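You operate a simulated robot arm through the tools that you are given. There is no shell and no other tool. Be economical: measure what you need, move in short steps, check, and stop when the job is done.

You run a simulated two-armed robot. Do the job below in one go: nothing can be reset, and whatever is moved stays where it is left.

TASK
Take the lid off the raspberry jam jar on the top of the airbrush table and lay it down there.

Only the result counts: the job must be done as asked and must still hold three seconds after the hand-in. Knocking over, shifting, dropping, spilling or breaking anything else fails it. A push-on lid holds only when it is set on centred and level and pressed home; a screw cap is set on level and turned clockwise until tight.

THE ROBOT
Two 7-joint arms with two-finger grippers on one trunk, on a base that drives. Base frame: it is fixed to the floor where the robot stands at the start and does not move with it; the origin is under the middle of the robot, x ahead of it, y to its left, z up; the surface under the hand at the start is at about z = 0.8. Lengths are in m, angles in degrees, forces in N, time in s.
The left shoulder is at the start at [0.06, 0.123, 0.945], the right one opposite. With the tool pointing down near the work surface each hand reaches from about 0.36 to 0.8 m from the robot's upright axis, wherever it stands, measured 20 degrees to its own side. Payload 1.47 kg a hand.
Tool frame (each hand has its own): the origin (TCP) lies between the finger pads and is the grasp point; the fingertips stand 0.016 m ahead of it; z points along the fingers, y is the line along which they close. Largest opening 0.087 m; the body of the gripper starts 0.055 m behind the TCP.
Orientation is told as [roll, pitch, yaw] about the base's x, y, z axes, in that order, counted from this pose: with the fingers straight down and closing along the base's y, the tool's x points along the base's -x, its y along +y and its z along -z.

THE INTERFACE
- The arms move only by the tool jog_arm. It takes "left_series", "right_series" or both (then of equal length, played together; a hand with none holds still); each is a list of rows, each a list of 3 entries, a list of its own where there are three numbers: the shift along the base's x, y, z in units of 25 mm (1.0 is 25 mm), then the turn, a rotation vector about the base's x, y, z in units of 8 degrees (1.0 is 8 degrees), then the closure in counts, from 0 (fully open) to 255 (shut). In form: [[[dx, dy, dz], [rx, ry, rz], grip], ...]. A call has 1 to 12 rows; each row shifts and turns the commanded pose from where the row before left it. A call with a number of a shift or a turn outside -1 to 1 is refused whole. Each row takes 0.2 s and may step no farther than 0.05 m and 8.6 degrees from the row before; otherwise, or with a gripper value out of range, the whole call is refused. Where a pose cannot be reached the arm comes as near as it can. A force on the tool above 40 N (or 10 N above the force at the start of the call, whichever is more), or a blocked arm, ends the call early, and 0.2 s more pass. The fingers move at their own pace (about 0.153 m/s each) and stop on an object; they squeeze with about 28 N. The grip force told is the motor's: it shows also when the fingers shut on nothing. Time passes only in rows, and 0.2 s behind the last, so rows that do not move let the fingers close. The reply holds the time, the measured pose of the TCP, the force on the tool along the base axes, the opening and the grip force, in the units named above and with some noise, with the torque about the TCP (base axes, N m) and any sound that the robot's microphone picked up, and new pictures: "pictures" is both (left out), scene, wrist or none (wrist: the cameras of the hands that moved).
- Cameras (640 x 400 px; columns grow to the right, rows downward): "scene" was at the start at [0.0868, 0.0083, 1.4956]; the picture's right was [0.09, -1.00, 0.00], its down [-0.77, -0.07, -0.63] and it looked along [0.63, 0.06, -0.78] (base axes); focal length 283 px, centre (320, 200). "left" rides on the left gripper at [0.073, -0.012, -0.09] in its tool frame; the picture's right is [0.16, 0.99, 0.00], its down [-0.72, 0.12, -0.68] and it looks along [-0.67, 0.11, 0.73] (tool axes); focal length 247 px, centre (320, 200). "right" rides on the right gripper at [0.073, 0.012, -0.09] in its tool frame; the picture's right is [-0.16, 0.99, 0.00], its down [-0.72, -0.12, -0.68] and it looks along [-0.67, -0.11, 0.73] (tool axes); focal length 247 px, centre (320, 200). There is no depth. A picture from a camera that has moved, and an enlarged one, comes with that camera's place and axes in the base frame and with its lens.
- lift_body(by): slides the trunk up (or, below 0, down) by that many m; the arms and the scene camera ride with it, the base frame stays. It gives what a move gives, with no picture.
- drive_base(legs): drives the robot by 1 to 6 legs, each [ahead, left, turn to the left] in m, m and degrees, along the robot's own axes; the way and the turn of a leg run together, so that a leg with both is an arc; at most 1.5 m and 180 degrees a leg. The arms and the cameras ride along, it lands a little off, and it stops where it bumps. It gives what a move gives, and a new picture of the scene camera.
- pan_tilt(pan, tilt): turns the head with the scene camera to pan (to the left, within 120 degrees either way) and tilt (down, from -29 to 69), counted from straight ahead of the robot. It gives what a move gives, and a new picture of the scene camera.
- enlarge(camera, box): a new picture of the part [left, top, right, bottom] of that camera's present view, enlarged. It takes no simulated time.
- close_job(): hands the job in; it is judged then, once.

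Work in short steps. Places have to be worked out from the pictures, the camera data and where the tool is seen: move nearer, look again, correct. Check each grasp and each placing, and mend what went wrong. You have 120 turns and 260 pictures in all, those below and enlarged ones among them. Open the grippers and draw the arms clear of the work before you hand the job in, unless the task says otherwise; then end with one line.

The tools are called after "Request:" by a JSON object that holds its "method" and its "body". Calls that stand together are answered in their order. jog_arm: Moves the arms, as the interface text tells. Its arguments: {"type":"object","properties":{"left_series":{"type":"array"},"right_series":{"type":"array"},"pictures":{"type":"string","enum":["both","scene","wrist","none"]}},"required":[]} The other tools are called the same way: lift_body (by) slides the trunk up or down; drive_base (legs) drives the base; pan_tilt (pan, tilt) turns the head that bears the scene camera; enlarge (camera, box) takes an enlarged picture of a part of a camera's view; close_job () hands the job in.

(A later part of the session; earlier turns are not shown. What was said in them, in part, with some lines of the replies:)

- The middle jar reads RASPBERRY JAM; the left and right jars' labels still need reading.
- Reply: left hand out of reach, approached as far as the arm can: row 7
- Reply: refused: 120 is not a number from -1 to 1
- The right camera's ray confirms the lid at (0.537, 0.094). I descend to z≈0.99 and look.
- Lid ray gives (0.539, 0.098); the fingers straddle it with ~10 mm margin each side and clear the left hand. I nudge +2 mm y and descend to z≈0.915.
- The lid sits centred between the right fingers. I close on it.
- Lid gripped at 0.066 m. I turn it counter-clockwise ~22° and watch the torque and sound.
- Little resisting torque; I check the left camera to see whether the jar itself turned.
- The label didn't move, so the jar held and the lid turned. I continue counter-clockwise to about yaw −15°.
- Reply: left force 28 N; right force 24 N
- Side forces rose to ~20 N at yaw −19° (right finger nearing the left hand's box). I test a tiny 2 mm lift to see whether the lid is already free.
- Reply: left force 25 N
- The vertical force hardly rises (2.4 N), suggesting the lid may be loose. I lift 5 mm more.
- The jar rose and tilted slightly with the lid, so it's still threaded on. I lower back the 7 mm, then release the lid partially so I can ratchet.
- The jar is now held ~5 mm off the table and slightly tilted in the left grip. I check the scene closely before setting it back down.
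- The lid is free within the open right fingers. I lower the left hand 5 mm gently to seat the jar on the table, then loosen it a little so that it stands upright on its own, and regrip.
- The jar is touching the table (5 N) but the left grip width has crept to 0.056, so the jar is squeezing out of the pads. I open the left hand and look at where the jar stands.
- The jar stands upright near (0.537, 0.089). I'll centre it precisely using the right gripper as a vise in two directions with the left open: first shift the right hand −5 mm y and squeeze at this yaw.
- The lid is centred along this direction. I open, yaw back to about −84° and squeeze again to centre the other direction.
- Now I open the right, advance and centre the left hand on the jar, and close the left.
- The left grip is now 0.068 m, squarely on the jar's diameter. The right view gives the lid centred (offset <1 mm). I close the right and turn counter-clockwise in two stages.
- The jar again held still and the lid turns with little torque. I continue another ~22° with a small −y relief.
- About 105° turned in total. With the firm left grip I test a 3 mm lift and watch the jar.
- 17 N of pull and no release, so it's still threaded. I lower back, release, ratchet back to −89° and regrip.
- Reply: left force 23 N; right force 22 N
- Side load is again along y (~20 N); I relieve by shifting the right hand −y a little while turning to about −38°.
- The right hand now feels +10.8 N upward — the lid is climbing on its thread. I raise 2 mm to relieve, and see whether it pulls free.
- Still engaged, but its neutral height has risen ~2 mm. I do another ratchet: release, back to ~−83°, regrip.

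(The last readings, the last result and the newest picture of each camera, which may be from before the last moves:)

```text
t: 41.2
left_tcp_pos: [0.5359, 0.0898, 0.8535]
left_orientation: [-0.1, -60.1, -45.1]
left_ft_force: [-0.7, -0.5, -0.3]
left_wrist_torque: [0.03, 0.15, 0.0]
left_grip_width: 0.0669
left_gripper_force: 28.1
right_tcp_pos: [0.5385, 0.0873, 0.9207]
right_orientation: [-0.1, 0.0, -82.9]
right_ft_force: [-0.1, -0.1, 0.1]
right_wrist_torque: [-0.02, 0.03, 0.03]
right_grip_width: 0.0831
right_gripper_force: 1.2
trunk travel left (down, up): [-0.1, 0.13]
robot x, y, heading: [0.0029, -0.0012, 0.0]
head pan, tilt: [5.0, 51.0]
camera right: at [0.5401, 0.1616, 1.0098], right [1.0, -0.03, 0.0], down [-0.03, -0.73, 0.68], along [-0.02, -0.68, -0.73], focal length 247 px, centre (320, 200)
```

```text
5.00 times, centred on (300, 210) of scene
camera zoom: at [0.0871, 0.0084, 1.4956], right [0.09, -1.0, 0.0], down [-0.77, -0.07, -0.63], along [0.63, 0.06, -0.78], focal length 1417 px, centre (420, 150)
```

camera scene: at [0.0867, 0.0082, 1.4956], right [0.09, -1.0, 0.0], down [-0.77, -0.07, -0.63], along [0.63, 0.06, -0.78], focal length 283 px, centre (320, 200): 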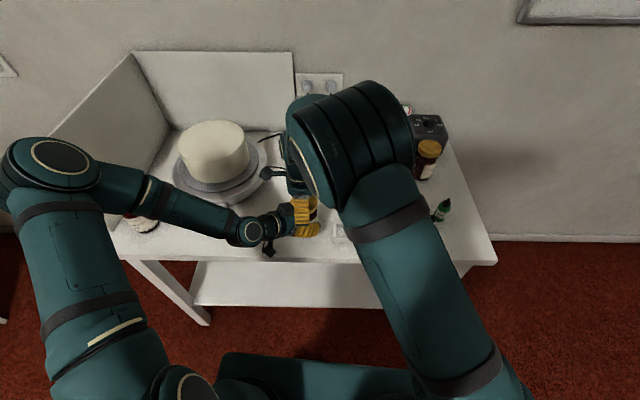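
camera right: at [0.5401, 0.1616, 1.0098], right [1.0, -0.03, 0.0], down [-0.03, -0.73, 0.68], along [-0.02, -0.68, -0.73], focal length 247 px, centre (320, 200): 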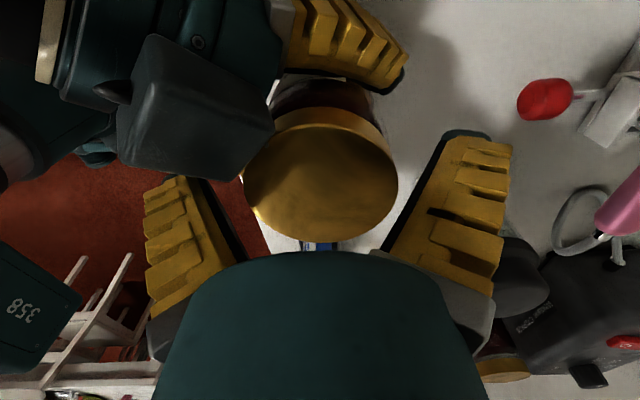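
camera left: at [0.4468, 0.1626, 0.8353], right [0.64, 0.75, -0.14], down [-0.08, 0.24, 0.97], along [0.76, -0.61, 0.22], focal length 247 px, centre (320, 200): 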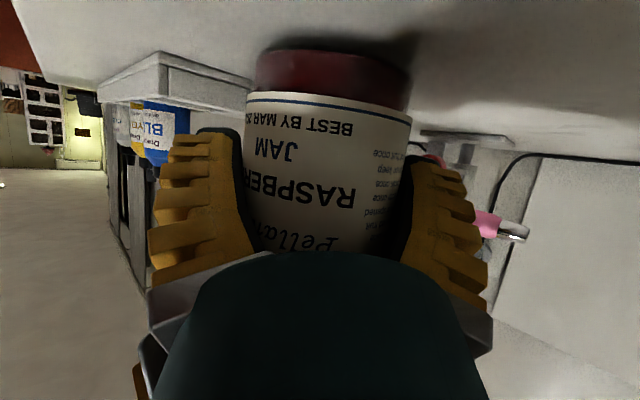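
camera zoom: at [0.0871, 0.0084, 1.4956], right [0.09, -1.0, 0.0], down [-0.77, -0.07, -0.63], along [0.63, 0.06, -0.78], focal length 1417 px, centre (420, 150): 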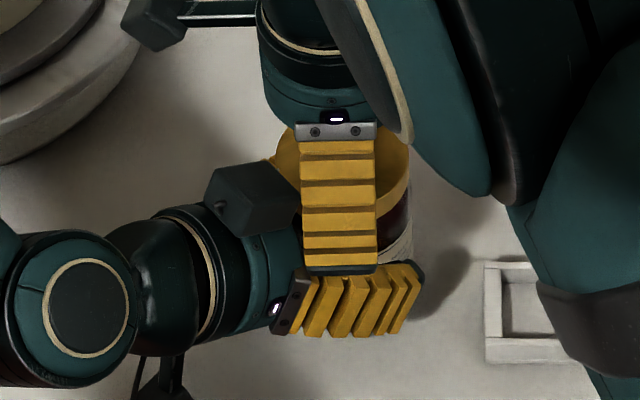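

Lid top is now ~0.929 (it rose ~4 mm), and it sits ~3 mm toward +y of the TCP. I correct +2.5 mm y, lift nothing, regrip and turn.

Request:
{"method": "jog_arm", "body": {"right_series": [[[0, 0.1, 0], [0, 0, 0], 15], [[0, 0, 0], [0, 0, 0], 40], [[0, 0, 0], [0, 0, 0], 255], [[0, 0, 0], [0, 0, 0], 255], [[0, 0, 0.01], [0, 0, 0.8], 255], [[0, 0, 0.01], [0, 0, 0.8], 255], [[0, 0, 0.01], [0, 0, 0.8], 255], [[0, 0, 0.01], [0, 0, 0.8], 255]], "pictures": "none"}}

Request:
{"method": "jog_arm", "body": {"right_series": [[[0, 0, 0.01], [0, 0, 0.8], 255], [[0, 0, 0.01], [0, 0, 0.8], 255], [[0, 0, 0.01], [0, 0, 0.8], 255], [[0, 0, 0], [0, 0, 0], 255]], "pictures": "wrist"}}

```text
t: 43.0
left_tcp_pos: [0.5359, 0.0899, 0.8542]
left_orientation: [0.0, -60.1, -45.1]
left_ft_force: [-0.2, -0.2, 0.4]
left_wrist_torque: [-0.03, 0.13, 0.01]
left_grip_width: 0.0668
left_gripper_force: 28.3
right_tcp_pos: [0.5382, 0.09, 0.9206]
right_orientation: [0.0, 0.1, -57.1]
right_ft_force: [-0.2, 0.3, -0.1]
right_wrist_torque: [0.01, -0.04, -0.05]
right_grip_width: 0.0668
right_gripper_force: 28.1
trunk travel left (down, up): [-0.1, 0.13]
robot x, y, heading: [0.0023, 0.0021, -0.2]
head pan, tilt: [5.0, 51.0]
```

```text
t: 44.0
left_tcp_pos: [0.5362, 0.0905, 0.8544]
left_orientation: [0.0, -60.1, -45.0]
left_ft_force: [1.5, 4.9, 0.0]
left_wrist_torque: [-0.13, 0.29, 0.01]
left_grip_width: 0.0659
left_gripper_force: 28.3
right_tcp_pos: [0.5366, 0.0895, 0.9217]
right_orientation: [-0.1, 0.1, -38.0]
right_ft_force: [-1.7, -2.6, -0.8]
right_wrist_torque: [-0.03, 0.05, -0.04]
right_grip_width: 0.0666
right_gripper_force: 27.8
trunk travel left (down, up): [-0.1, 0.13]
robot x, y, heading: [-0.0035, -0.0029, -0.3]
head pan, tilt: [5.0, 51.0]
camera right: at [0.4867, 0.1442, 1.011], right [0.73, 0.68, 0.0], down [0.5, -0.54, 0.68], along [0.46, -0.5, -0.73], focal length 247 px, centre (320, 200)
```

right: 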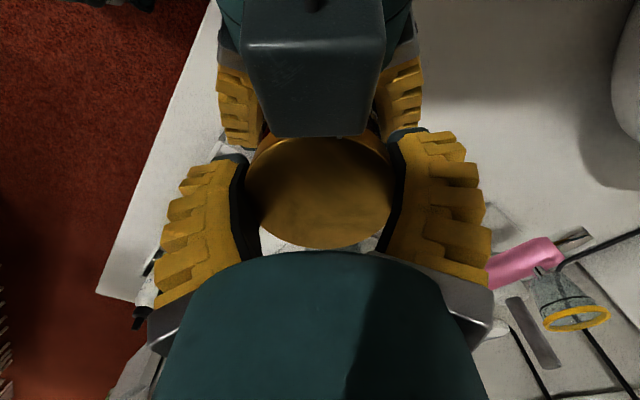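

Forces are almost zero now. I lift 4 mm slowly to test.

Request:
{"method": "jog_arm", "body": {"right_series": [[[0, 0, 0.05], [0, 0, 0], 255], [[0, 0, 0.05], [0, 0, 0], 255], [[0, 0, 0.06], [0, 0, 0], 255], [[0, 0, 0], [0, 0, 0], 255]], "pictures": "none"}}

Request:
{"method": "enlarge", "body": {"camera": "left", "box": [140, 20, 500, 260]}}

```text
t: 45.0
left_tcp_pos: [0.5365, 0.091, 0.853]
left_orientation: [0.0, -60.0, -45.0]
left_ft_force: [3.0, 6.0, 0.8]
left_wrist_torque: [-0.44, 0.18, 0.01]
left_grip_width: 0.0657
left_gripper_force: 27.3
right_tcp_pos: [0.5358, 0.0894, 0.924]
right_orientation: [0.0, 0.1, -38.0]
right_ft_force: [-3.1, -5.9, -3.5]
right_wrist_torque: [0.08, -0.04, 0.03]
right_grip_width: 0.0663
right_gripper_force: 27.9
trunk travel left (down, up): [-0.1, 0.13]
robot x, y, heading: [-0.0017, -0.0009, -0.0]
head pan, tilt: [5.0, 51.0]
```

```text
1.67 times, centred on (320, 140) of left
camera zoom: at [0.4473, 0.1629, 0.835], right [0.64, 0.75, -0.14], down [-0.08, 0.24, 0.97], along [0.76, -0.61, 0.22], focal length 412 px, centre (320, 300)
```

zoom: 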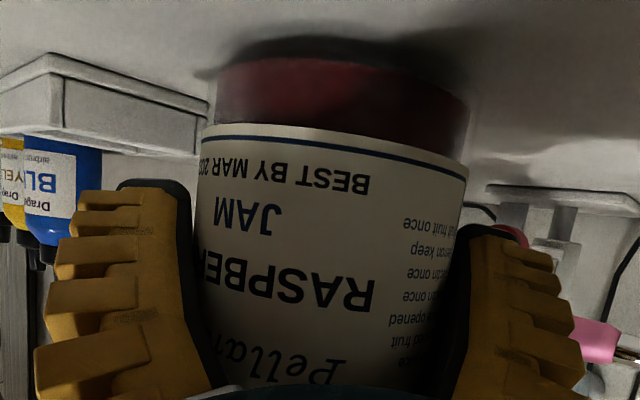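

Only −3.5 N and the jar barely moved; I lift another 4 mm.

Request:
{"method": "jog_arm", "body": {"right_series": [[[0, 0, 0.05], [0, 0, 0], 255], [[0, 0, 0.05], [0, 0, 0], 255], [[0, 0, 0.06], [0, 0, 0], 255], [[0, 0, 0], [0, 0, 0], 255]], "pictures": "none"}}

Request:
{"method": "enlarge", "body": {"camera": "left", "box": [140, 20, 500, 260]}}

Request:
{"method": "enlarge", "body": {"camera": "scene", "box": [250, 170, 350, 250]}}

```text
t: 46.0
left_tcp_pos: [0.5351, 0.0903, 0.8535]
left_orientation: [-0.1, -60.2, -45.1]
left_ft_force: [1.4, 4.1, 1.2]
left_wrist_torque: [-0.27, 0.17, 0.03]
left_grip_width: 0.0652
left_gripper_force: 28.2
right_tcp_pos: [0.5377, 0.09, 0.9302]
right_orientation: [0.0, 0.0, -38.0]
right_ft_force: [-1.7, -3.7, -3.2]
right_wrist_torque: [0.04, -0.03, -0.03]
right_grip_width: 0.066
right_gripper_force: 27.5
trunk travel left (down, up): [-0.1, 0.13]
robot x, y, heading: [0.0024, 0.0012, 0.2]
head pan, tilt: [5.0, 51.0]
```

```text
1.67 times, centred on (320, 140) of left
camera zoom: at [0.4472, 0.1627, 0.8351], right [0.64, 0.75, -0.14], down [-0.08, 0.24, 0.97], along [0.76, -0.61, 0.22], focal length 412 px, centre (320, 300)
```

zoom: 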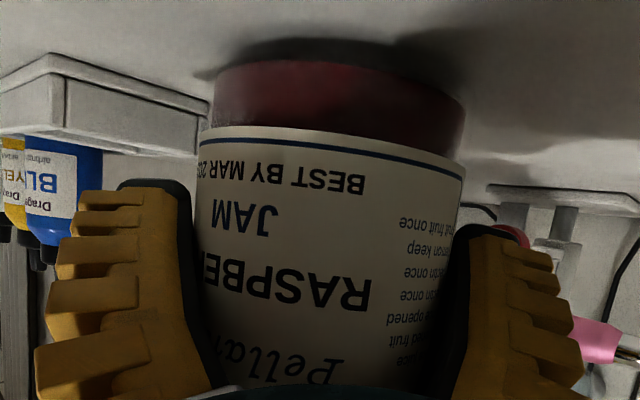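

```text
5.00 times, centred on (300, 210) of scene
camera zoom: at [0.0874, 0.0084, 1.4955], right [0.09, -1.0, 0.0], down [-0.77, -0.07, -0.63], along [0.63, 0.06, -0.78], focal length 1417 px, centre (420, 150)
```

zoom: 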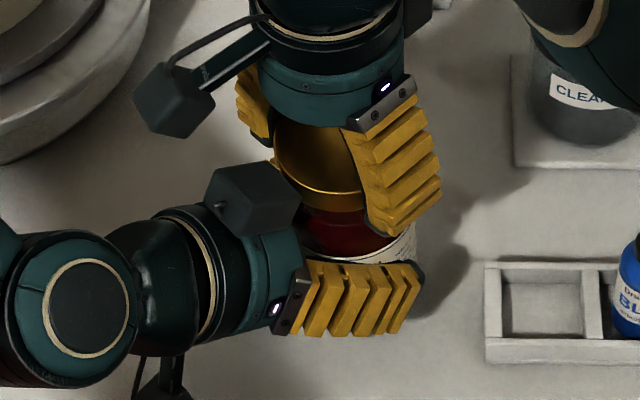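

The lid rises clear of the jar while the jar stays put. I keep lifting, 30 mm.

Request:
{"method": "jog_arm", "body": {"right_series": [[[0, 0, 0.1], [0, 0, 0], 255], [[0, 0, 0.2], [0, 0, 0], 255], [[0, 0, 0.4], [0, 0, 0], 255], [[0, 0, 0.5], [0, 0, 0], 255], [[0, 0, 0], [0, 0, 0], 255]], "pictures": "both"}}

Request:
{"method": "enlarge", "body": {"camera": "scene", "box": [250, 170, 350, 250]}}

Request:
{"method": "enlarge", "body": {"camera": "left", "box": [140, 20, 500, 260]}}

```text
t: 47.2
left_tcp_pos: [0.5359, 0.0907, 0.8529]
left_orientation: [-0.1, -60.1, -45.1]
left_ft_force: [0.3, -0.5, 0.3]
left_wrist_torque: [0.06, 0.02, 0.01]
left_grip_width: 0.0654
left_gripper_force: 28.2
right_tcp_pos: [0.537, 0.0893, 0.9591]
right_orientation: [0.0, 0.0, -37.9]
right_ft_force: [0.0, 1.0, -0.2]
right_wrist_torque: [0.01, 0.03, -0.03]
right_grip_width: 0.0664
right_gripper_force: 28.4
trunk travel left (down, up): [-0.1, 0.13]
robot x, y, heading: [0.0005, 0.0011, -0.3]
head pan, tilt: [5.0, 51.0]
camera scene: at [0.0875, 0.0084, 1.4955], right [0.09, -1.0, 0.0], down [-0.77, -0.07, -0.63], along [0.63, 0.06, -0.78], focal length 283 px, centre (320, 200)
camera right: at [0.4872, 0.1437, 1.0487], right [0.73, 0.68, 0.0], down [0.5, -0.54, 0.68], along [0.46, -0.5, -0.73], focal length 247 px, centre (320, 200)
```

scene: 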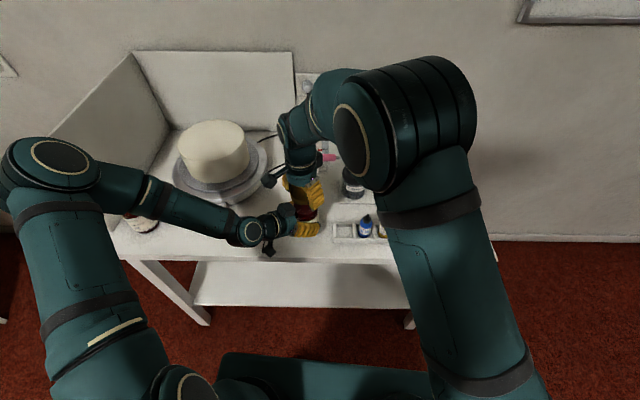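
right: 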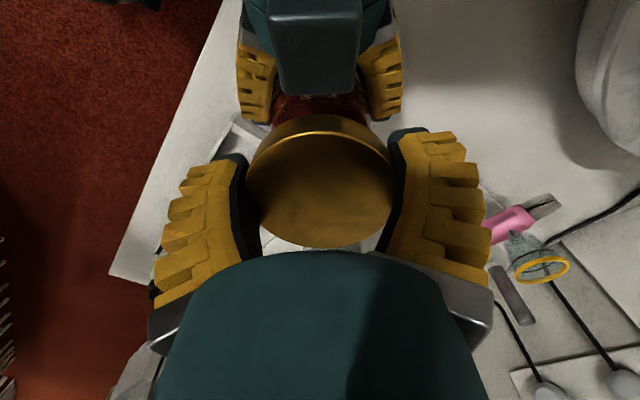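

```text
5.00 times, centred on (300, 210) of scene
camera zoom: at [0.0875, 0.0084, 1.4955], right [0.09, -1.0, 0.0], down [-0.77, -0.07, -0.63], along [0.63, 0.06, -0.78], focal length 1417 px, centre (420, 150)
```

zoom: 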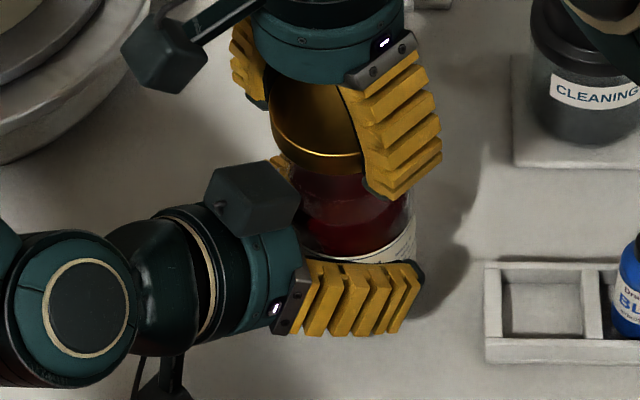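

```text
1.67 times, centred on (320, 140) of left
camera zoom: at [0.4474, 0.1628, 0.8351], right [0.64, 0.75, -0.14], down [-0.08, 0.24, 0.97], along [0.76, -0.61, 0.22], focal length 412 px, centre (320, 300)
```

zoom: 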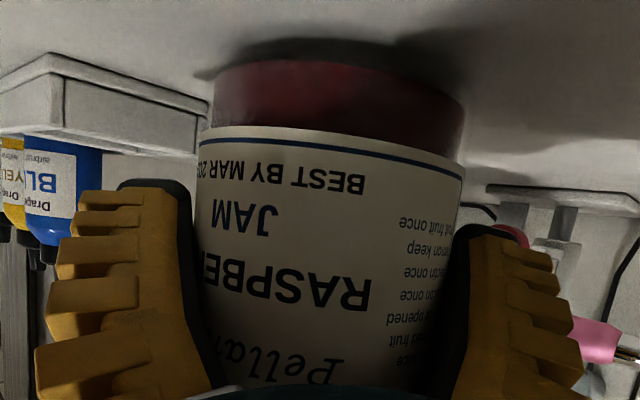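

The lid is off (no force between hands). I raise the lid well clear, then open the left hand and back it out of the jar.

Request:
{"method": "jog_arm", "body": {"right_series": [[[0, 0, 1], [0, 0, 0], 255], [[0, 0, 1], [0, 0, 0], 255], [[0, 0, 1], [0, 0, 0], 255], [[0, 0, 1], [0, 0, 0], 255], [[0, 0, 0], [0, 0, 0], 255], [[0, 0, 0], [0, 0, 0], 255]], "left_series": [[[0, 0, 0], [0, 0, 0], 255], [[0, 0, 0], [0, 0, 0], 255], [[0, 0, 0], [0, 0, 0], 255], [[0, 0, 0], [0, 0, 0], 255], [[0, 0, -0.04], [0, 0, 0], 255], [[0, 0, 0], [0, 0, 0], 255]], "pictures": "scene"}}

Request:
{"method": "jog_arm", "body": {"left_series": [[[0, 0, 0], [0, 0, 0], 60], [[0, 0, 0], [0, 0, 0], 30], [[0, 0, 0], [0, 0, 0], 0], [[0, 0, 0], [0, 0, 0], 0]]}}

Request:
{"method": "enlarge", "body": {"camera": "scene", "box": [230, 150, 370, 250]}}

```text
t: 48.6
left_tcp_pos: [0.5356, 0.0907, 0.8533]
left_orientation: [0.1, -60.2, -45.3]
left_ft_force: [-1.6, -1.0, 2.5]
left_wrist_torque: [0.19, 0.29, 0.05]
left_grip_width: 0.0653
left_gripper_force: 28.1
right_tcp_pos: [0.5365, 0.0904, 1.0585]
right_orientation: [0.0, 0.1, -38.0]
right_ft_force: [-0.4, -1.1, 0.0]
right_wrist_torque: [-0.02, -0.01, 0.01]
right_grip_width: 0.0666
right_gripper_force: 28.3
trunk travel left (down, up): [-0.1, 0.13]
robot x, y, heading: [-0.001, 0.0025, -0.0]
head pan, tilt: [5.0, 51.0]
camera scene: at [0.0865, 0.0082, 1.4957], right [0.09, -1.0, 0.0], down [-0.77, -0.07, -0.63], along [0.63, 0.06, -0.78], focal length 283 px, centre (320, 200)
```

scene: 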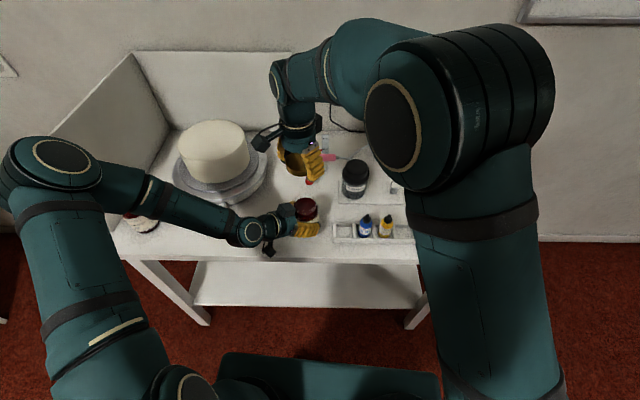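

```text
t: 49.6
left_tcp_pos: [0.5349, 0.0899, 0.8523]
left_orientation: [0.0, -60.2, -45.0]
left_ft_force: [0.6, 1.0, -0.7]
left_wrist_torque: [0.02, -0.02, 0.0]
left_grip_width: 0.0869
left_gripper_force: 0.1
right_tcp_pos: [0.5373, 0.0898, 1.0583]
right_orientation: [0.0, 0.0, -37.9]
right_ft_force: [0.2, 0.1, -0.4]
right_wrist_torque: [-0.01, 0.02, -0.01]
right_grip_width: 0.0665
right_gripper_force: 28.2
trunk travel left (down, up): [-0.1, 0.13]
robot x, y, heading: [-0.002, 0.0001, -0.0]
head pan, tilt: [5.0, 51.0]
camera scene: at [0.0869, 0.0083, 1.4956], right [0.09, -1.0, 0.0], down [-0.77, -0.07, -0.63], along [0.63, 0.06, -0.78], focal length 283 px, centre (320, 200)
camera left: at [0.4469, 0.1629, 0.834], right [0.64, 0.75, -0.14], down [-0.08, 0.24, 0.97], along [0.76, -0.61, 0.22], focal length 247 px, centre (320, 200)
```

scene: 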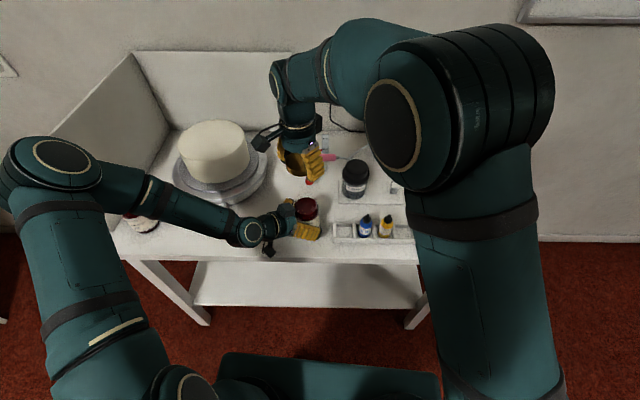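
left: 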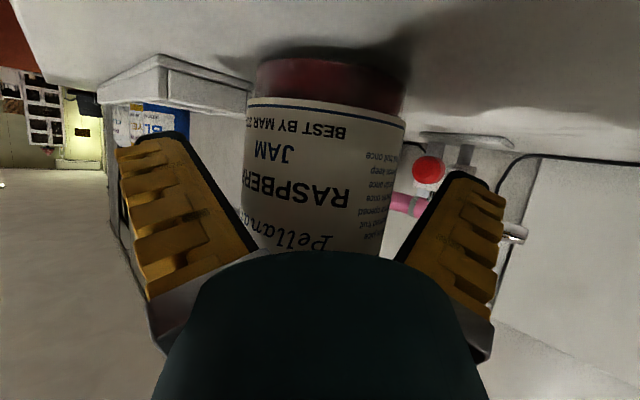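

```text
4.00 times, centred on (300, 200) of scene
camera zoom: at [0.0869, 0.0083, 1.4956], right [0.09, -1.0, 0.0], down [-0.77, -0.07, -0.63], along [0.63, 0.06, -0.78], focal length 1134 px, centre (400, 200)
```

zoom: 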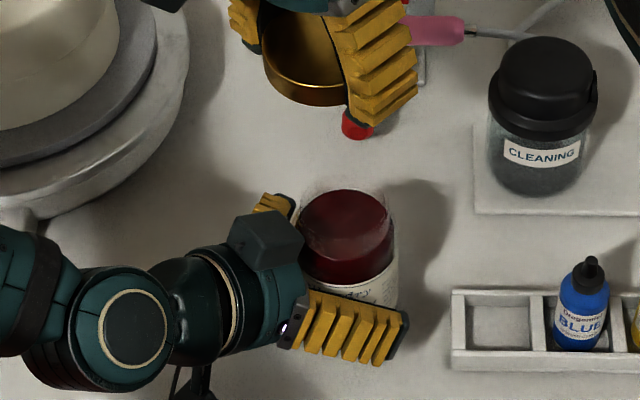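

The open jar stands upright. I withdraw the left hand straight back along its approach, then up and out to the left.

Request:
{"method": "jog_arm", "body": {"left_series": [[[-0.6, 0.6, 0], [0, 0, 0], 0], [[-0.8, 0.8, 0], [0, 0, 0], 0], [[-0.8, 0.8, 0], [0, 0, 0], 0], [[-0.8, 0.8, 0], [0, 0, 0], 0], [[-0.4, 0.6, 0.8], [0, 0, 0], 0], [[0, 0.8, 1], [0, 0, 0], 0], [[0, 1, 1], [0, 0, 0], 0], [[0, 1, 1], [0, 0, 0], 0], [[0, 1, 1], [0, 0, 0], 0], [[0, 1, 1], [0, 0, 0], 0], [[0, 0, 0], [0, 0, 0], 0]], "pictures": "scene"}}

Request:
{"method": "enlarge", "body": {"camera": "right", "box": [0, 0, 640, 400]}}

```text
t: 52.0
left_tcp_pos: [0.452, 0.3007, 0.9982]
left_orientation: [0.0, -60.3, -45.1]
left_ft_force: [0.1, -0.8, -0.7]
left_wrist_torque: [-0.02, 0.01, 0.0]
left_grip_width: 0.0868
left_gripper_force: 0.1
right_tcp_pos: [0.538, 0.0903, 1.0589]
right_orientation: [0.0, 0.0, -38.1]
right_ft_force: [-0.1, 0.0, -0.4]
right_wrist_torque: [0.02, 0.01, 0.02]
right_grip_width: 0.0668
right_gripper_force: 27.5
trunk travel left (down, up): [-0.1, 0.13]
robot x, y, heading: [0.0005, 0.0031, 0.1]
head pan, tilt: [5.0, 51.0]
camera scene: at [0.0871, 0.0084, 1.4955], right [0.09, -1.0, 0.0], down [-0.77, -0.07, -0.63], along [0.63, 0.06, -0.78], focal length 283 px, centre (320, 200)
```

scene: 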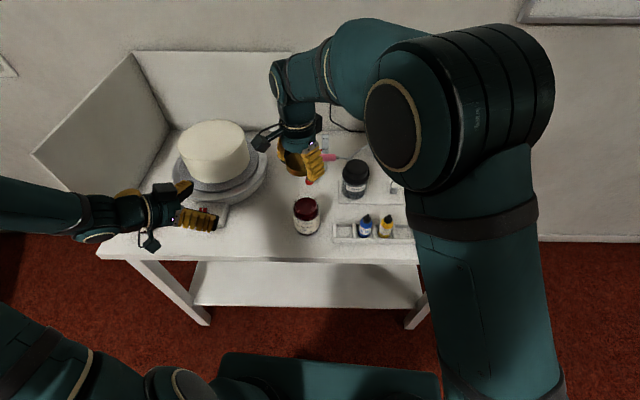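

```text
1.00 times, centred on (320, 200) of right (not enlarged: the box is as wide or as high as the picture)
camera zoom: at [0.4874, 0.1449, 1.1482], right [0.73, 0.68, 0.0], down [0.5, -0.54, 0.68], along [0.46, -0.5, -0.73], focal length 247 px, centre (320, 200)
```

zoom: 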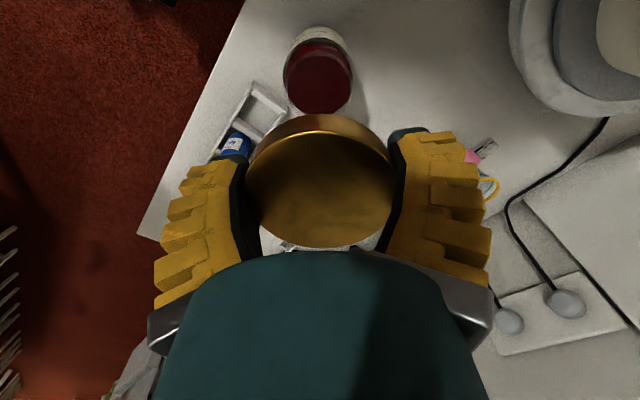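

The open jar stands undisturbed. I move the left hand further left/up and bring the lid over the clear table area at about (0.53, 0.215).

Request:
{"method": "jog_arm", "body": {"left_series": [[[0, 1, 0.6], [0, 0, 0], 0], [[0, 1, 0.6], [0, 0, 0], 0], [[0, 1, 0.6], [0, 0, 0], 0], [[0, 1, 0], [0, 0, 0], 0], [[0, 1, 0], [0, 0, 0], 0], [[0, 0, 0], [0, 0, 0], 0], [[0, 0, 0], [0, 0, 0], 0]], "right_series": [[[0, 0, 0], [0, 0, 0], 255], [[-0.1, 0.8, 0], [0, 0, 0], 255], [[-0.1, 1, 0], [0, 0, 0], 255], [[-0.1, 1, 0], [0, 0, 0], 255], [[0, 1, 0], [0, 0, 0], 255], [[0, 1, 0], [0, 0, 0], 255], [[0, 0.2, 0], [0, 0, 0], 255]]}}

```text
t: 53.6
left_tcp_pos: [0.4498, 0.4257, 1.0431]
left_orientation: [0.1, -60.3, -45.1]
left_ft_force: [0.1, -0.6, -0.1]
left_wrist_torque: [-0.02, 0.03, 0.01]
left_grip_width: 0.0874
left_gripper_force: 0.1
right_tcp_pos: [0.5297, 0.2163, 1.0578]
right_orientation: [0.0, 0.0, -38.0]
right_ft_force: [-1.3, 0.0, -0.1]
right_wrist_torque: [-0.04, -0.01, 0.03]
right_grip_width: 0.0664
right_gripper_force: 28.0
trunk travel left (down, up): [-0.1, 0.13]
robot x, y, heading: [-0.0005, -0.0009, 0.1]
head pan, tilt: [5.0, 51.0]
camera scene: at [0.0869, 0.0081, 1.4956], right [0.09, -1.0, 0.0], down [-0.77, -0.07, -0.63], along [0.63, 0.06, -0.78], focal length 283 px, centre (320, 200)
camera right: at [0.479, 0.2699, 1.1469], right [0.73, 0.68, 0.0], down [0.5, -0.54, 0.68], along [0.46, -0.5, -0.73], focal length 247 px, centre (320, 200)
camera left: at [0.3617, 0.4968, 1.0244], right [0.64, 0.75, -0.14], down [-0.08, 0.24, 0.97], along [0.76, -0.61, 0.22], focal length 247 px, centre (320, 200)
```

scene: 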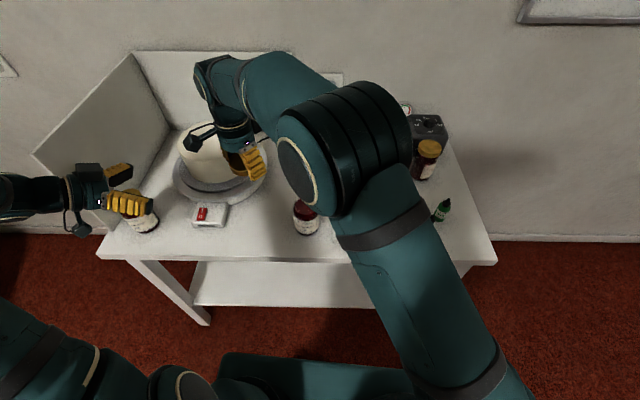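
right: 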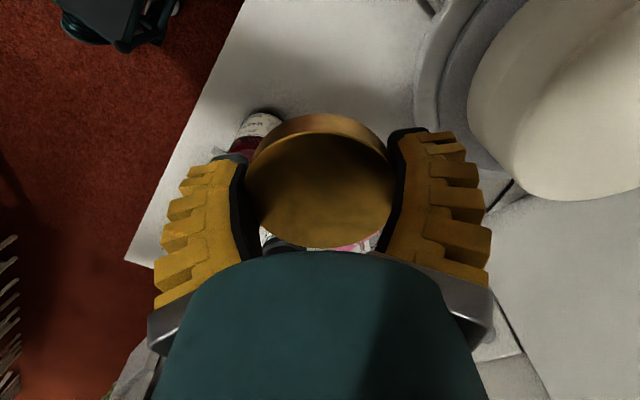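
left: 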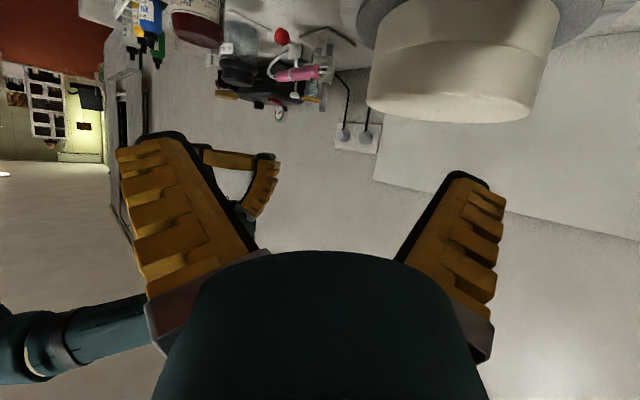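

The area under the lid is clear (turntable edge ≥5 cm from finger reach). I lower 0.15 m and check the arm's clearance over the jar.

Request:
{"method": "jog_arm", "body": {"right_series": [[[0, 0, -1], [0, 0, 0], 255], [[0, 0, -1], [0, 0, 0], 255], [[0, 0, -1], [0, 0, 0], 255], [[0, 0, -1], [0, 0, 0], 255], [[0, 0, -1], [0, 0, 0], 255], [[0, 0, -1], [0, 0, 0], 255], [[0, 0, 0], [0, 0, 0], 255]]}}

Request:
{"method": "enlarge", "body": {"camera": "left", "box": [60, 0, 380, 200]}}

```text
t: 55.2
left_tcp_pos: [0.4492, 0.4245, 1.0421]
left_orientation: [0.0, -60.2, -45.2]
left_ft_force: [-0.2, 0.1, 0.4]
left_wrist_torque: [0.01, 0.03, -0.02]
left_grip_width: 0.0868
left_gripper_force: 0.0
right_tcp_pos: [0.5319, 0.2143, 0.9076]
right_orientation: [0.0, 0.0, -37.9]
right_ft_force: [-0.2, -0.1, 0.1]
right_wrist_torque: [0.01, 0.0, 0.01]
right_grip_width: 0.0666
right_gripper_force: 28.1
trunk travel left (down, up): [-0.1, 0.13]
robot x, y, heading: [-0.0013, 0.0001, 0.3]
head pan, tilt: [5.0, 51.0]
camera scene: at [0.0867, 0.0081, 1.4956], right [0.09, -1.0, 0.0], down [-0.77, -0.07, -0.63], along [0.63, 0.06, -0.78], focal length 283 px, centre (320, 200)
camera right: at [0.4809, 0.2694, 0.9986], right [0.73, 0.68, 0.0], down [0.5, -0.54, 0.68], along [0.46, -0.5, -0.73], focal length 247 px, centre (320, 200)
```

scene: 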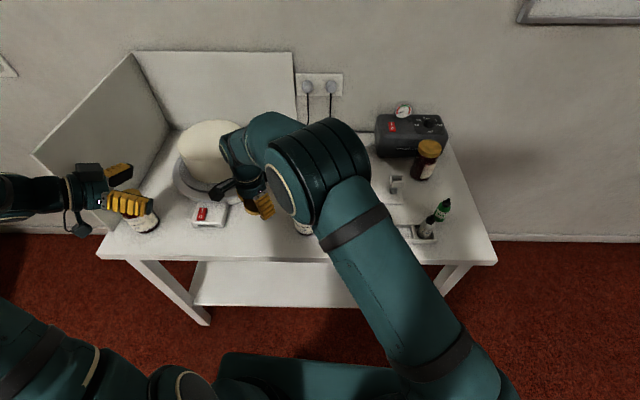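
right: 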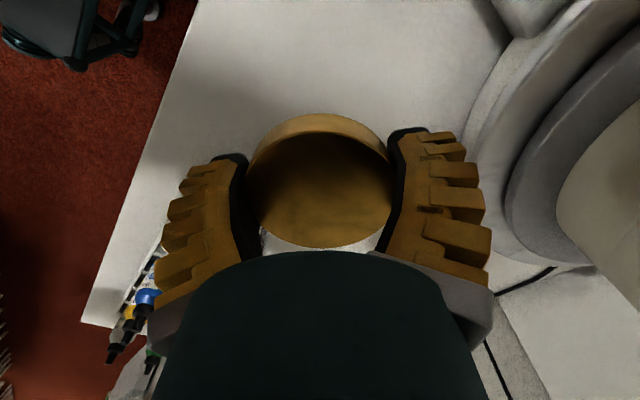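

```text
2.00 times, centred on (220, 100) of left
camera zoom: at [0.3616, 0.4968, 1.0244], right [0.64, 0.75, -0.14], down [-0.08, 0.24, 0.97], along [0.76, -0.61, 0.22], focal length 494 px, centre (520, 400)
```

zoom: 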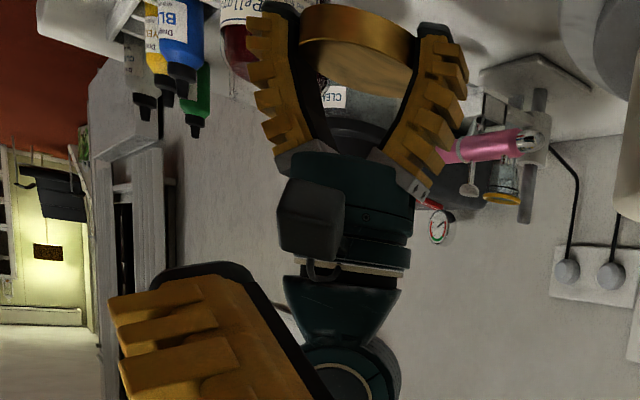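

The left camera shows the right arm well above the jar. I descend to z≈0.835.

Request:
{"method": "jog_arm", "body": {"right_series": [[[0, 0, -1], [0, 0, 0], 255], [[0, 0, -0.9], [0, 0, 0], 255], [[0, 0, -0.6], [0, 0, 0], 255], [[0, 0, -0.4], [0, 0, 0], 255], [[0, 0, 0], [0, 0, 0], 255]], "pictures": "wrist"}}

Request:
{"method": "enlarge", "body": {"camera": "left", "box": [140, 0, 380, 150]}}

Request:
{"method": "enlarge", "body": {"camera": "scene", "box": [180, 150, 340, 250]}}

```text
t: 56.4
left_tcp_pos: [0.4514, 0.4253, 1.0427]
left_orientation: [0.0, -60.2, -45.2]
left_ft_force: [0.3, 0.2, -1.0]
left_wrist_torque: [0.0, -0.03, 0.02]
left_grip_width: 0.0872
left_gripper_force: 0.1
right_tcp_pos: [0.5304, 0.2146, 0.8358]
right_orientation: [0.0, 0.0, -38.0]
right_ft_force: [-0.3, 0.3, 0.8]
right_wrist_torque: [-0.02, 0.01, 0.01]
right_grip_width: 0.0668
right_gripper_force: 27.5
trunk travel left (down, up): [-0.1, 0.13]
robot x, y, heading: [0.0005, -0.0006, -0.2]
head pan, tilt: [5.0, 51.0]
camera right: at [0.4801, 0.2694, 0.9258], right [0.73, 0.68, 0.0], down [0.5, -0.54, 0.68], along [0.46, -0.5, -0.73], focal length 247 px, centre (320, 200)
```

right: 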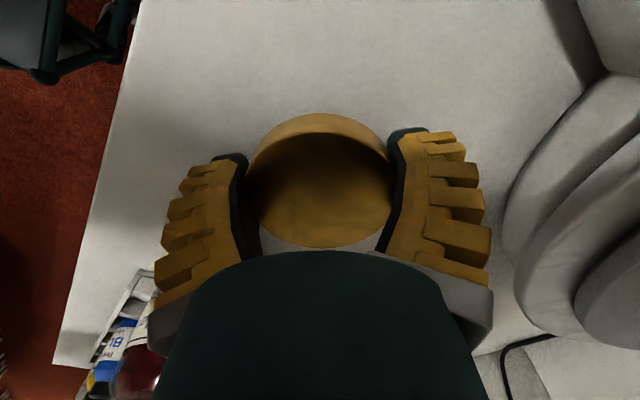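

```text
2.67 times, centred on (260, 75) of left
camera zoom: at [0.3617, 0.4968, 1.0244], right [0.64, 0.75, -0.14], down [-0.08, 0.24, 0.97], along [0.76, -0.61, 0.22], focal length 659 px, centre (480, 533)
```

zoom: 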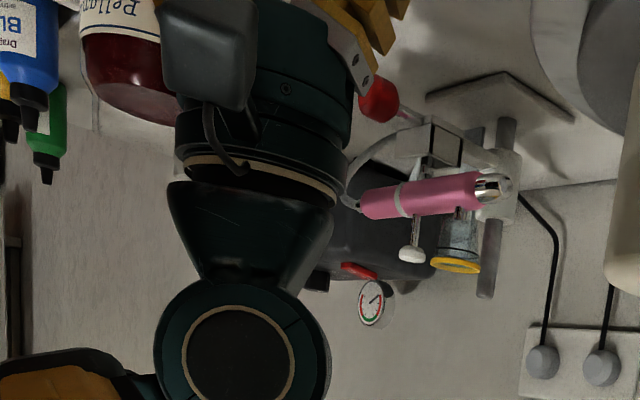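

```text
4.00 times, centred on (260, 200) of scene
camera zoom: at [0.0868, 0.0082, 1.4956], right [0.09, -1.0, 0.0], down [-0.77, -0.07, -0.63], along [0.63, 0.06, -0.78], focal length 1134 px, centre (560, 200)
```

zoom: 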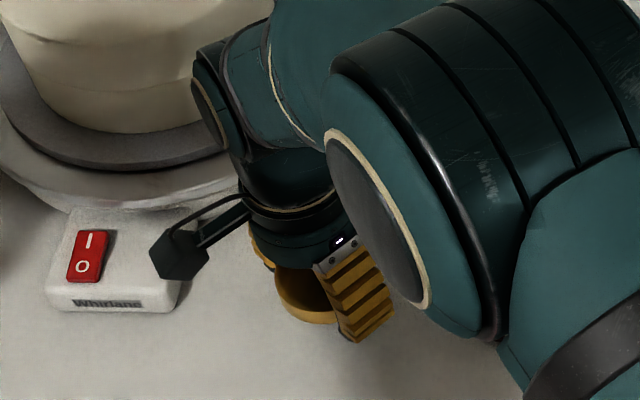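

All clear. I descend slowly in 1.5 mm steps, watching for table contact.

Request:
{"method": "jog_arm", "body": {"right_series": [[[0, 0, -0.1], [0, 0, 0], 255], [[0, 0, -0.1], [0, 0, 0], 255], [[0, 0, -0.1], [0, 0, 0], 255], [[0, 0, -0.06], [0, 0, 0], 255], [[0, 0, 0], [0, 0, 0], 255]], "pictures": "none"}}

```text
t: 57.6
left_tcp_pos: [0.4501, 0.4246, 1.0433]
left_orientation: [0.0, -60.2, -45.1]
left_ft_force: [0.4, -0.4, -0.1]
left_wrist_torque: [-0.02, 0.0, -0.01]
left_grip_width: 0.0871
left_gripper_force: 0.0
right_tcp_pos: [0.5301, 0.2146, 0.8278]
right_orientation: [0.0, -0.1, -38.0]
right_ft_force: [0.5, 0.1, 0.2]
right_wrist_torque: [0.0, 0.0, -0.01]
right_grip_width: 0.0664
right_gripper_force: 27.9
trunk travel left (down, up): [-0.1, 0.13]
robot x, y, heading: [0.0015, -0.002, -0.1]
head pan, tilt: [5.0, 51.0]
```

No contact yet at z=0.828; I continue down gently.

Request:
{"method": "jog_arm", "body": {"right_series": [[[0, 0, -0.06], [0, 0, 0], 255], [[0, 0, -0.06], [0, 0, 0], 255], [[0, 0, -0.06], [0, 0, 0], 255], [[0, 0, 0], [0, 0, 0], 255]], "pictures": "none"}}

Request:
{"method": "enlarge", "body": {"camera": "right", "box": [160, 80, 480, 280]}}

```text
t: 58.6
left_tcp_pos: [0.4508, 0.4251, 1.0417]
left_orientation: [0.0, -60.1, -45.0]
left_ft_force: [0.6, -0.2, 0.3]
left_wrist_torque: [0.0, 0.01, 0.04]
left_grip_width: 0.087
left_gripper_force: 0.0
right_tcp_pos: [0.5301, 0.2132, 0.8234]
right_orientation: [0.0, -0.1, -38.0]
right_ft_force: [0.5, -0.1, 0.3]
right_wrist_torque: [-0.01, 0.02, 0.0]
right_grip_width: 0.0663
right_gripper_force: 28.1
trunk travel left (down, up): [-0.1, 0.13]
robot x, y, heading: [-0.0009, -0.0008, 0.2]
head pan, tilt: [5.0, 51.0]
```

```text
2.00 times, centred on (320, 180) of right
camera zoom: at [0.4798, 0.2683, 0.9132], right [0.73, 0.68, 0.0], down [0.5, -0.54, 0.68], along [0.46, -0.5, -0.73], focal length 494 px, centre (320, 240)
```

zoom: 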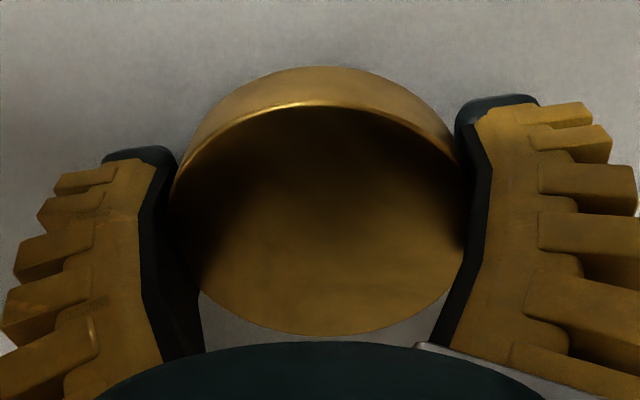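

Still no contact at z=0.823; down another few mm.

Request:
{"method": "jog_arm", "body": {"right_series": [[[0, 0, -0.06], [0, 0, 0], 255], [[0, 0, -0.06], [0, 0, 0], 255], [[0, 0, 0], [0, 0, 0], 255]], "pictures": "none"}}

Request:
{"method": "jog_arm", "body": {"right_series": [[[0, 0, -0.05], [0, 0, 0], 255], [[0, 0, 0], [0, 0, 0], 255]], "pictures": "none"}}

```text
t: 59.4
left_tcp_pos: [0.4502, 0.4252, 1.0433]
left_orientation: [0.0, -60.4, -45.0]
left_ft_force: [-0.7, 0.0, 0.5]
left_wrist_torque: [-0.01, 0.02, 0.03]
left_grip_width: 0.0872
left_gripper_force: 0.0
right_tcp_pos: [0.5302, 0.213, 0.8207]
right_orientation: [0.0, 0.0, -38.1]
right_ft_force: [0.4, 0.9, -0.3]
right_wrist_torque: [0.03, -0.01, 0.01]
right_grip_width: 0.0664
right_gripper_force: 27.7
trunk travel left (down, up): [-0.1, 0.13]
robot x, y, heading: [-0.0017, -0.0006, 0.1]
head pan, tilt: [5.0, 51.0]
```

```text
t: 60.0
left_tcp_pos: [0.4503, 0.4238, 1.0432]
left_orientation: [0.0, -60.2, -45.1]
left_ft_force: [0.0, -0.1, 0.2]
left_wrist_torque: [0.0, 0.02, 0.01]
left_grip_width: 0.087
left_gripper_force: 0.0
right_tcp_pos: [0.5303, 0.2143, 0.8191]
right_orientation: [-0.1, 0.0, -38.0]
right_ft_force: [0.3, -0.2, -0.2]
right_wrist_torque: [-0.02, 0.01, 0.0]
right_grip_width: 0.0665
right_gripper_force: 27.7
trunk travel left (down, up): [-0.1, 0.13]
robot x, y, heading: [-0.0002, -0.0016, -0.2]
head pan, tilt: [5.0, 51.0]
```

Still free at 0.819. I step down in ~1.3 mm pieces.

Request:
{"method": "jog_arm", "body": {"right_series": [[[0, 0, -0.05], [0, 0, 0], 255], [[0, 0, 0], [0, 0, 0], 255]], "pictures": "none"}}

Request:
{"method": "jog_arm", "body": {"right_series": [[[0, 0, -0.05], [0, 0, 0], 255], [[0, 0, 0], [0, 0, 0], 255]], "pictures": "none"}}

```text
t: 60.6
left_tcp_pos: [0.4507, 0.4244, 1.042]
left_orientation: [0.0, -60.2, -45.1]
left_ft_force: [0.6, 0.3, -0.2]
left_wrist_torque: [-0.03, -0.01, 0.01]
left_grip_width: 0.0868
left_gripper_force: 0.0
right_tcp_pos: [0.5307, 0.2137, 0.8176]
right_orientation: [-0.1, 0.0, -38.0]
right_ft_force: [-0.1, -0.1, 0.0]
right_wrist_torque: [0.0, 0.01, -0.02]
right_grip_width: 0.0664
right_gripper_force: 27.6
trunk travel left (down, up): [-0.1, 0.13]
robot x, y, heading: [-0.0013, 0.0018, 0.2]
head pan, tilt: [5.0, 51.0]
```

```text
t: 61.2
left_tcp_pos: [0.451, 0.4252, 1.0434]
left_orientation: [0.0, -60.3, -45.1]
left_ft_force: [-0.6, -0.9, -0.9]
left_wrist_torque: [0.01, 0.0, -0.02]
left_grip_width: 0.087
left_gripper_force: 0.0
right_tcp_pos: [0.53, 0.2132, 0.8172]
right_orientation: [-0.1, 0.0, -37.9]
right_ft_force: [-0.2, -0.1, -0.5]
right_wrist_torque: [0.06, 0.01, -0.01]
right_grip_width: 0.0663
right_gripper_force: 27.7
trunk travel left (down, up): [-0.1, 0.13]
robot x, y, heading: [-0.0038, 0.0013, 0.3]
head pan, tilt: [5.0, 51.0]
```

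No contact yet; two more small steps.

Request:
{"method": "jog_arm", "body": {"right_series": [[[0, 0, -0.05], [0, 0, 0], 255], [[0, 0, 0], [0, 0, 0], 255]], "pictures": "none"}}

Request:
{"method": "jog_arm", "body": {"right_series": [[[0, 0, -0.05], [0, 0, 0], 255], [[0, 0, 0], [0, 0, 0], 255]], "pictures": "none"}}

```text
t: 61.8
left_tcp_pos: [0.4508, 0.426, 1.0425]
left_orientation: [0.0, -60.2, -45.0]
left_ft_force: [-0.7, -0.9, -0.7]
left_wrist_torque: [0.0, -0.01, 0.03]
left_grip_width: 0.087
left_gripper_force: 0.0
right_tcp_pos: [0.5297, 0.2133, 0.8149]
right_orientation: [0.0, 0.0, -38.1]
right_ft_force: [-0.6, -0.1, -0.3]
right_wrist_torque: [0.01, -0.02, 0.01]
right_grip_width: 0.0665
right_gripper_force: 27.7
trunk travel left (down, up): [-0.1, 0.13]
robot x, y, heading: [-0.0024, -0.0051, 0.1]
head pan, tilt: [5.0, 51.0]
```

```text
t: 62.4
left_tcp_pos: [0.45, 0.4259, 1.043]
left_orientation: [0.0, -60.2, -45.2]
left_ft_force: [-0.2, 0.5, 0.2]
left_wrist_torque: [0.0, 0.0, 0.0]
left_grip_width: 0.0871
left_gripper_force: 0.1
right_tcp_pos: [0.5287, 0.2151, 0.8142]
right_orientation: [0.0, -0.1, -38.0]
right_ft_force: [0.2, 0.1, -0.1]
right_wrist_torque: [-0.02, 0.02, 0.03]
right_grip_width: 0.0665
right_gripper_force: 28.2
trunk travel left (down, up): [-0.1, 0.13]
robot x, y, heading: [-0.0012, 0.0026, 0.2]
head pan, tilt: [5.0, 51.0]
```

Still free at 0.814 (tips ≈ 0.798); table must be at just under 0.8. Continue in small steps.

Request:
{"method": "jog_arm", "body": {"right_series": [[[0, 0, -0.05], [0, 0, 0], 255], [[0, 0, 0], [0, 0, 0], 255]], "pictures": "wrist"}}

Request:
{"method": "jog_arm", "body": {"right_series": [[[0, 0, -0.05], [0, 0, 0], 255], [[0, 0, 0], [0, 0, 0], 255]], "pictures": "none"}}

```text
t: 63.0
left_tcp_pos: [0.4495, 0.4239, 1.0429]
left_orientation: [0.1, -60.2, -45.2]
left_ft_force: [0.6, -0.2, -0.1]
left_wrist_torque: [0.0, -0.02, -0.02]
left_grip_width: 0.0869
left_gripper_force: 0.0
right_tcp_pos: [0.5302, 0.2137, 0.8131]
right_orientation: [0.0, 0.0, -38.1]
right_ft_force: [-1.4, 0.1, 2.2]
right_wrist_torque: [-0.1, 0.11, -0.06]
right_grip_width: 0.0665
right_gripper_force: 28.0
trunk travel left (down, up): [-0.1, 0.13]
robot x, y, heading: [0.002, 0.0008, 0.1]
head pan, tilt: [5.0, 51.0]
camera right: at [0.4791, 0.2692, 0.9031], right [0.73, 0.68, 0.0], down [0.5, -0.54, 0.68], along [0.46, -0.5, -0.73], focal length 247 px, centre (320, 200)
```

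right: 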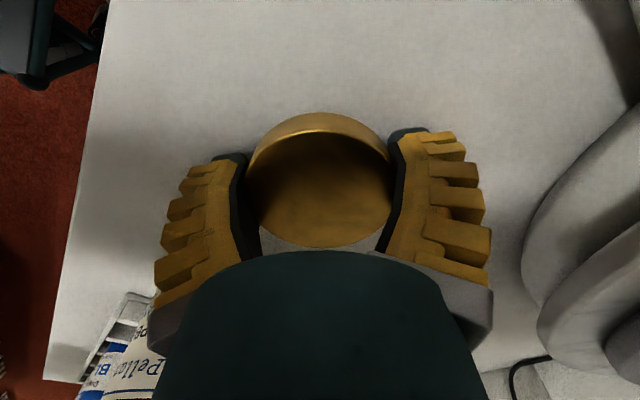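

```text
t: 63.6
left_tcp_pos: [0.4503, 0.4241, 1.042]
left_orientation: [0.1, -60.1, -45.1]
left_ft_force: [0.6, 0.6, 0.0]
left_wrist_torque: [-0.03, -0.05, -0.02]
left_grip_width: 0.0869
left_gripper_force: 0.2
right_tcp_pos: [0.5301, 0.2142, 0.8139]
right_orientation: [0.1, 0.0, -38.0]
right_ft_force: [-0.7, -2.2, 12.3]
right_wrist_torque: [-0.32, 0.17, 0.02]
right_grip_width: 0.0669
right_gripper_force: 28.2
trunk travel left (down, up): [-0.1, 0.13]
robot x, y, heading: [0.0012, 0.0015, 0.1]
head pan, tilt: [5.0, 51.0]
```

Contact (12 N). I ease up 1 mm and open the fingers to let the lid settle.

Request:
{"method": "jog_arm", "body": {"right_series": [[[0, 0, -0.0], [0, 0, 0], 255], [[0, 0, 0.04], [0, 0, 0], 255], [[0, 0, 0], [0, 0, 0], 50], [[0, 0, 0], [0, 0, 0], 25], [[0, 0, 0], [0, 0, 0], 0], [[0, 0, 0], [0, 0, 0], 0]], "pictures": "wrist"}}

```text
t: 65.0
left_tcp_pos: [0.4499, 0.4248, 1.0436]
left_orientation: [0.0, -60.2, -45.1]
left_ft_force: [0.2, 0.8, 0.1]
left_wrist_torque: [0.03, 0.0, 0.03]
left_grip_width: 0.087
left_gripper_force: 0.1
right_tcp_pos: [0.5294, 0.2141, 0.8118]
right_orientation: [0.0, 0.0, -38.0]
right_ft_force: [0.1, -0.4, -0.5]
right_wrist_torque: [0.0, -0.01, -0.01]
right_grip_width: 0.087
right_gripper_force: 0.0
trunk travel left (down, up): [-0.1, 0.13]
robot x, y, heading: [-0.0011, -0.0004, -0.2]
head pan, tilt: [5.0, 51.0]
camera right: at [0.4789, 0.2689, 0.9025], right [0.73, 0.68, 0.0], down [0.5, -0.54, 0.68], along [0.46, -0.5, -0.73], focal length 247 px, centre (320, 200)
```

right: 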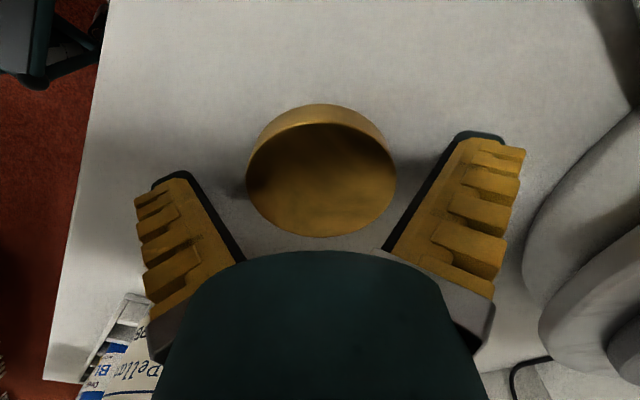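

The lid lies flat between the open fingers. I raise the right hand straight up.

Request:
{"method": "jog_arm", "body": {"right_series": [[[0, 0, 0.4], [0, 0, 0], 0], [[0, 0, 0.8], [0, 0, 0], 0], [[0, 0, 1], [0, 0, 0], 0], [[0, 0, 1], [0, 0, 0], 0], [[0, 0, 1], [0, 0, 0], 0], [[0, 0, 1], [0, 0, 0], 0], [[0, 0, 1], [0, 0, 0], 0], [[0, 0, 1], [0, 0, 0], 0], [[0, 0, 1], [0, 0, 0], 0], [[0, 0, 1], [0, 0, 0], 0], [[0, 0, 1], [0, 0, 0], 0], [[0, 0, 1], [0, 0, 0], 0]], "pictures": "wrist"}}

Request:
{"method": "jog_arm", "body": {"right_series": [[[-0.2, -1, 0], [0, 0, 0.9], 0], [[-0.2, -1, 0], [0, 0, 0.9], 0], [[-0.2, -1, 0], [0, 0, 0.9], 0], [[-0.2, -1, 0], [0, 0, 0.9], 0], [[-0.2, -1, 0], [0, 0, 0.9], 0], [[-0.2, -1, 0], [0, 0, 0], 0], [[0, -1, 0], [0, 0, 0], 0], [[0, -1, 0], [0, 0, 0], 0], [[0, -1, 0], [0, 0, 0], 0], [[0, -1, 0], [0, 0, 0], 0], [[0, -1, 0], [0, 0, 0], 0], [[0, -1, 0], [0, 0, 0], 0]], "pictures": "scene"}}

Request:
{"method": "enlarge", "body": {"camera": "scene", "box": [100, 100, 500, 260]}}

```text
t: 67.6
left_tcp_pos: [0.451, 0.4243, 1.0439]
left_orientation: [0.0, -60.2, -45.1]
left_ft_force: [-0.8, -0.7, -1.0]
left_wrist_torque: [0.02, -0.03, 0.0]
left_grip_width: 0.0871
left_gripper_force: 0.1
right_tcp_pos: [0.5283, 0.2149, 1.094]
right_orientation: [-0.1, -0.1, -38.0]
right_ft_force: [-0.3, 0.2, 0.5]
right_wrist_torque: [0.0, 0.01, 0.04]
right_grip_width: 0.0867
right_gripper_force: 0.1
trunk travel left (down, up): [-0.1, 0.13]
robot x, y, heading: [-0.0017, 0.0014, -0.1]
head pan, tilt: [5.0, 51.0]
camera right: at [0.4785, 0.2694, 1.1837], right [0.73, 0.68, 0.0], down [0.5, -0.54, 0.68], along [0.46, -0.5, -0.73], focal length 247 px, centre (320, 200)
```

right: 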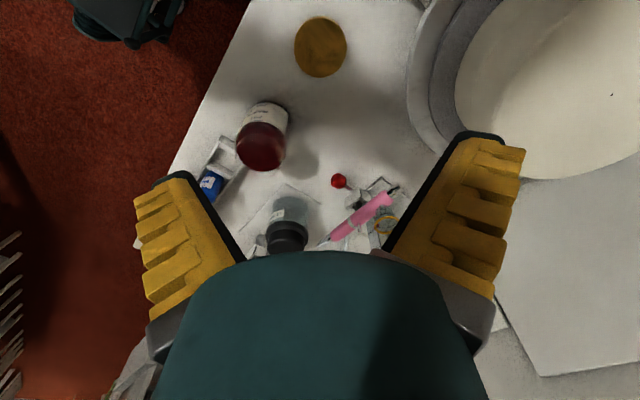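

```text
t: 70.2
left_tcp_pos: [0.4494, 0.4242, 1.0434]
left_orientation: [0.1, -60.1, -45.1]
left_ft_force: [1.1, -0.6, 0.2]
left_wrist_torque: [-0.01, 0.03, 0.02]
left_grip_width: 0.0869
left_gripper_force: 0.0
right_tcp_pos: [0.5004, -0.0872, 1.0931]
right_orientation: [0.0, 0.2, -2.1]
right_ft_force: [-0.7, -0.4, -0.1]
right_wrist_torque: [0.01, -0.01, -0.02]
right_grip_width: 0.0869
right_gripper_force: 0.0
trunk travel left (down, up): [-0.1, 0.13]
robot x, y, heading: [0.0023, -0.0001, -0.0]
head pan, tilt: [5.0, 51.0]
camera scene: at [0.0867, 0.0076, 1.4956], right [0.09, -1.0, 0.0], down [-0.77, -0.07, -0.63], along [0.63, 0.06, -0.78], focal length 283 px, centre (320, 200)
```

scene: 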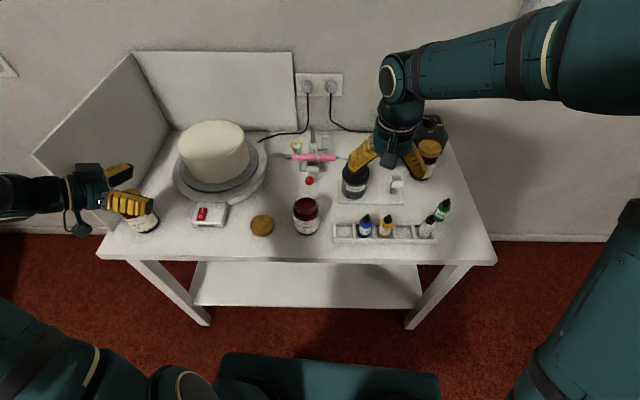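

```text
1.60 times, centred on (300, 180) of scene
camera zoom: at [0.0867, 0.0076, 1.4956], right [0.09, -1.0, 0.0], down [-0.77, -0.07, -0.63], along [0.63, 0.06, -0.78], focal length 453 px, centre (352, 232)
```

zoom: 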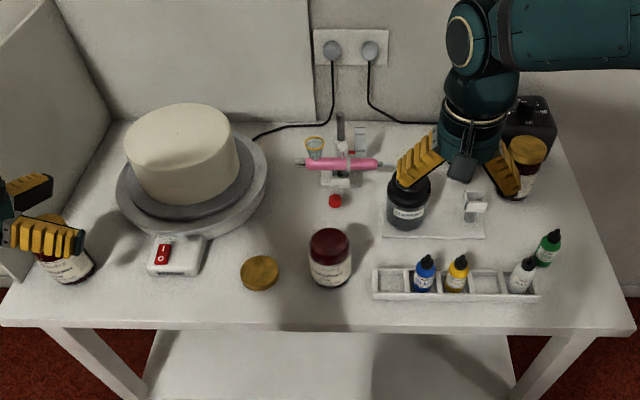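

The lid lies flat on the table, the open jar stands upright, everything else is where it was, and both hands are open and clear, so I hand in.

Request:
{"method": "close_job", "body": {}}

```text
The job is handed in.
```

The lid is off the raspberry jam jar and lying flat beside it on the airbrush table; the open jar is upright, nothing else was moved, and the job is handed in.
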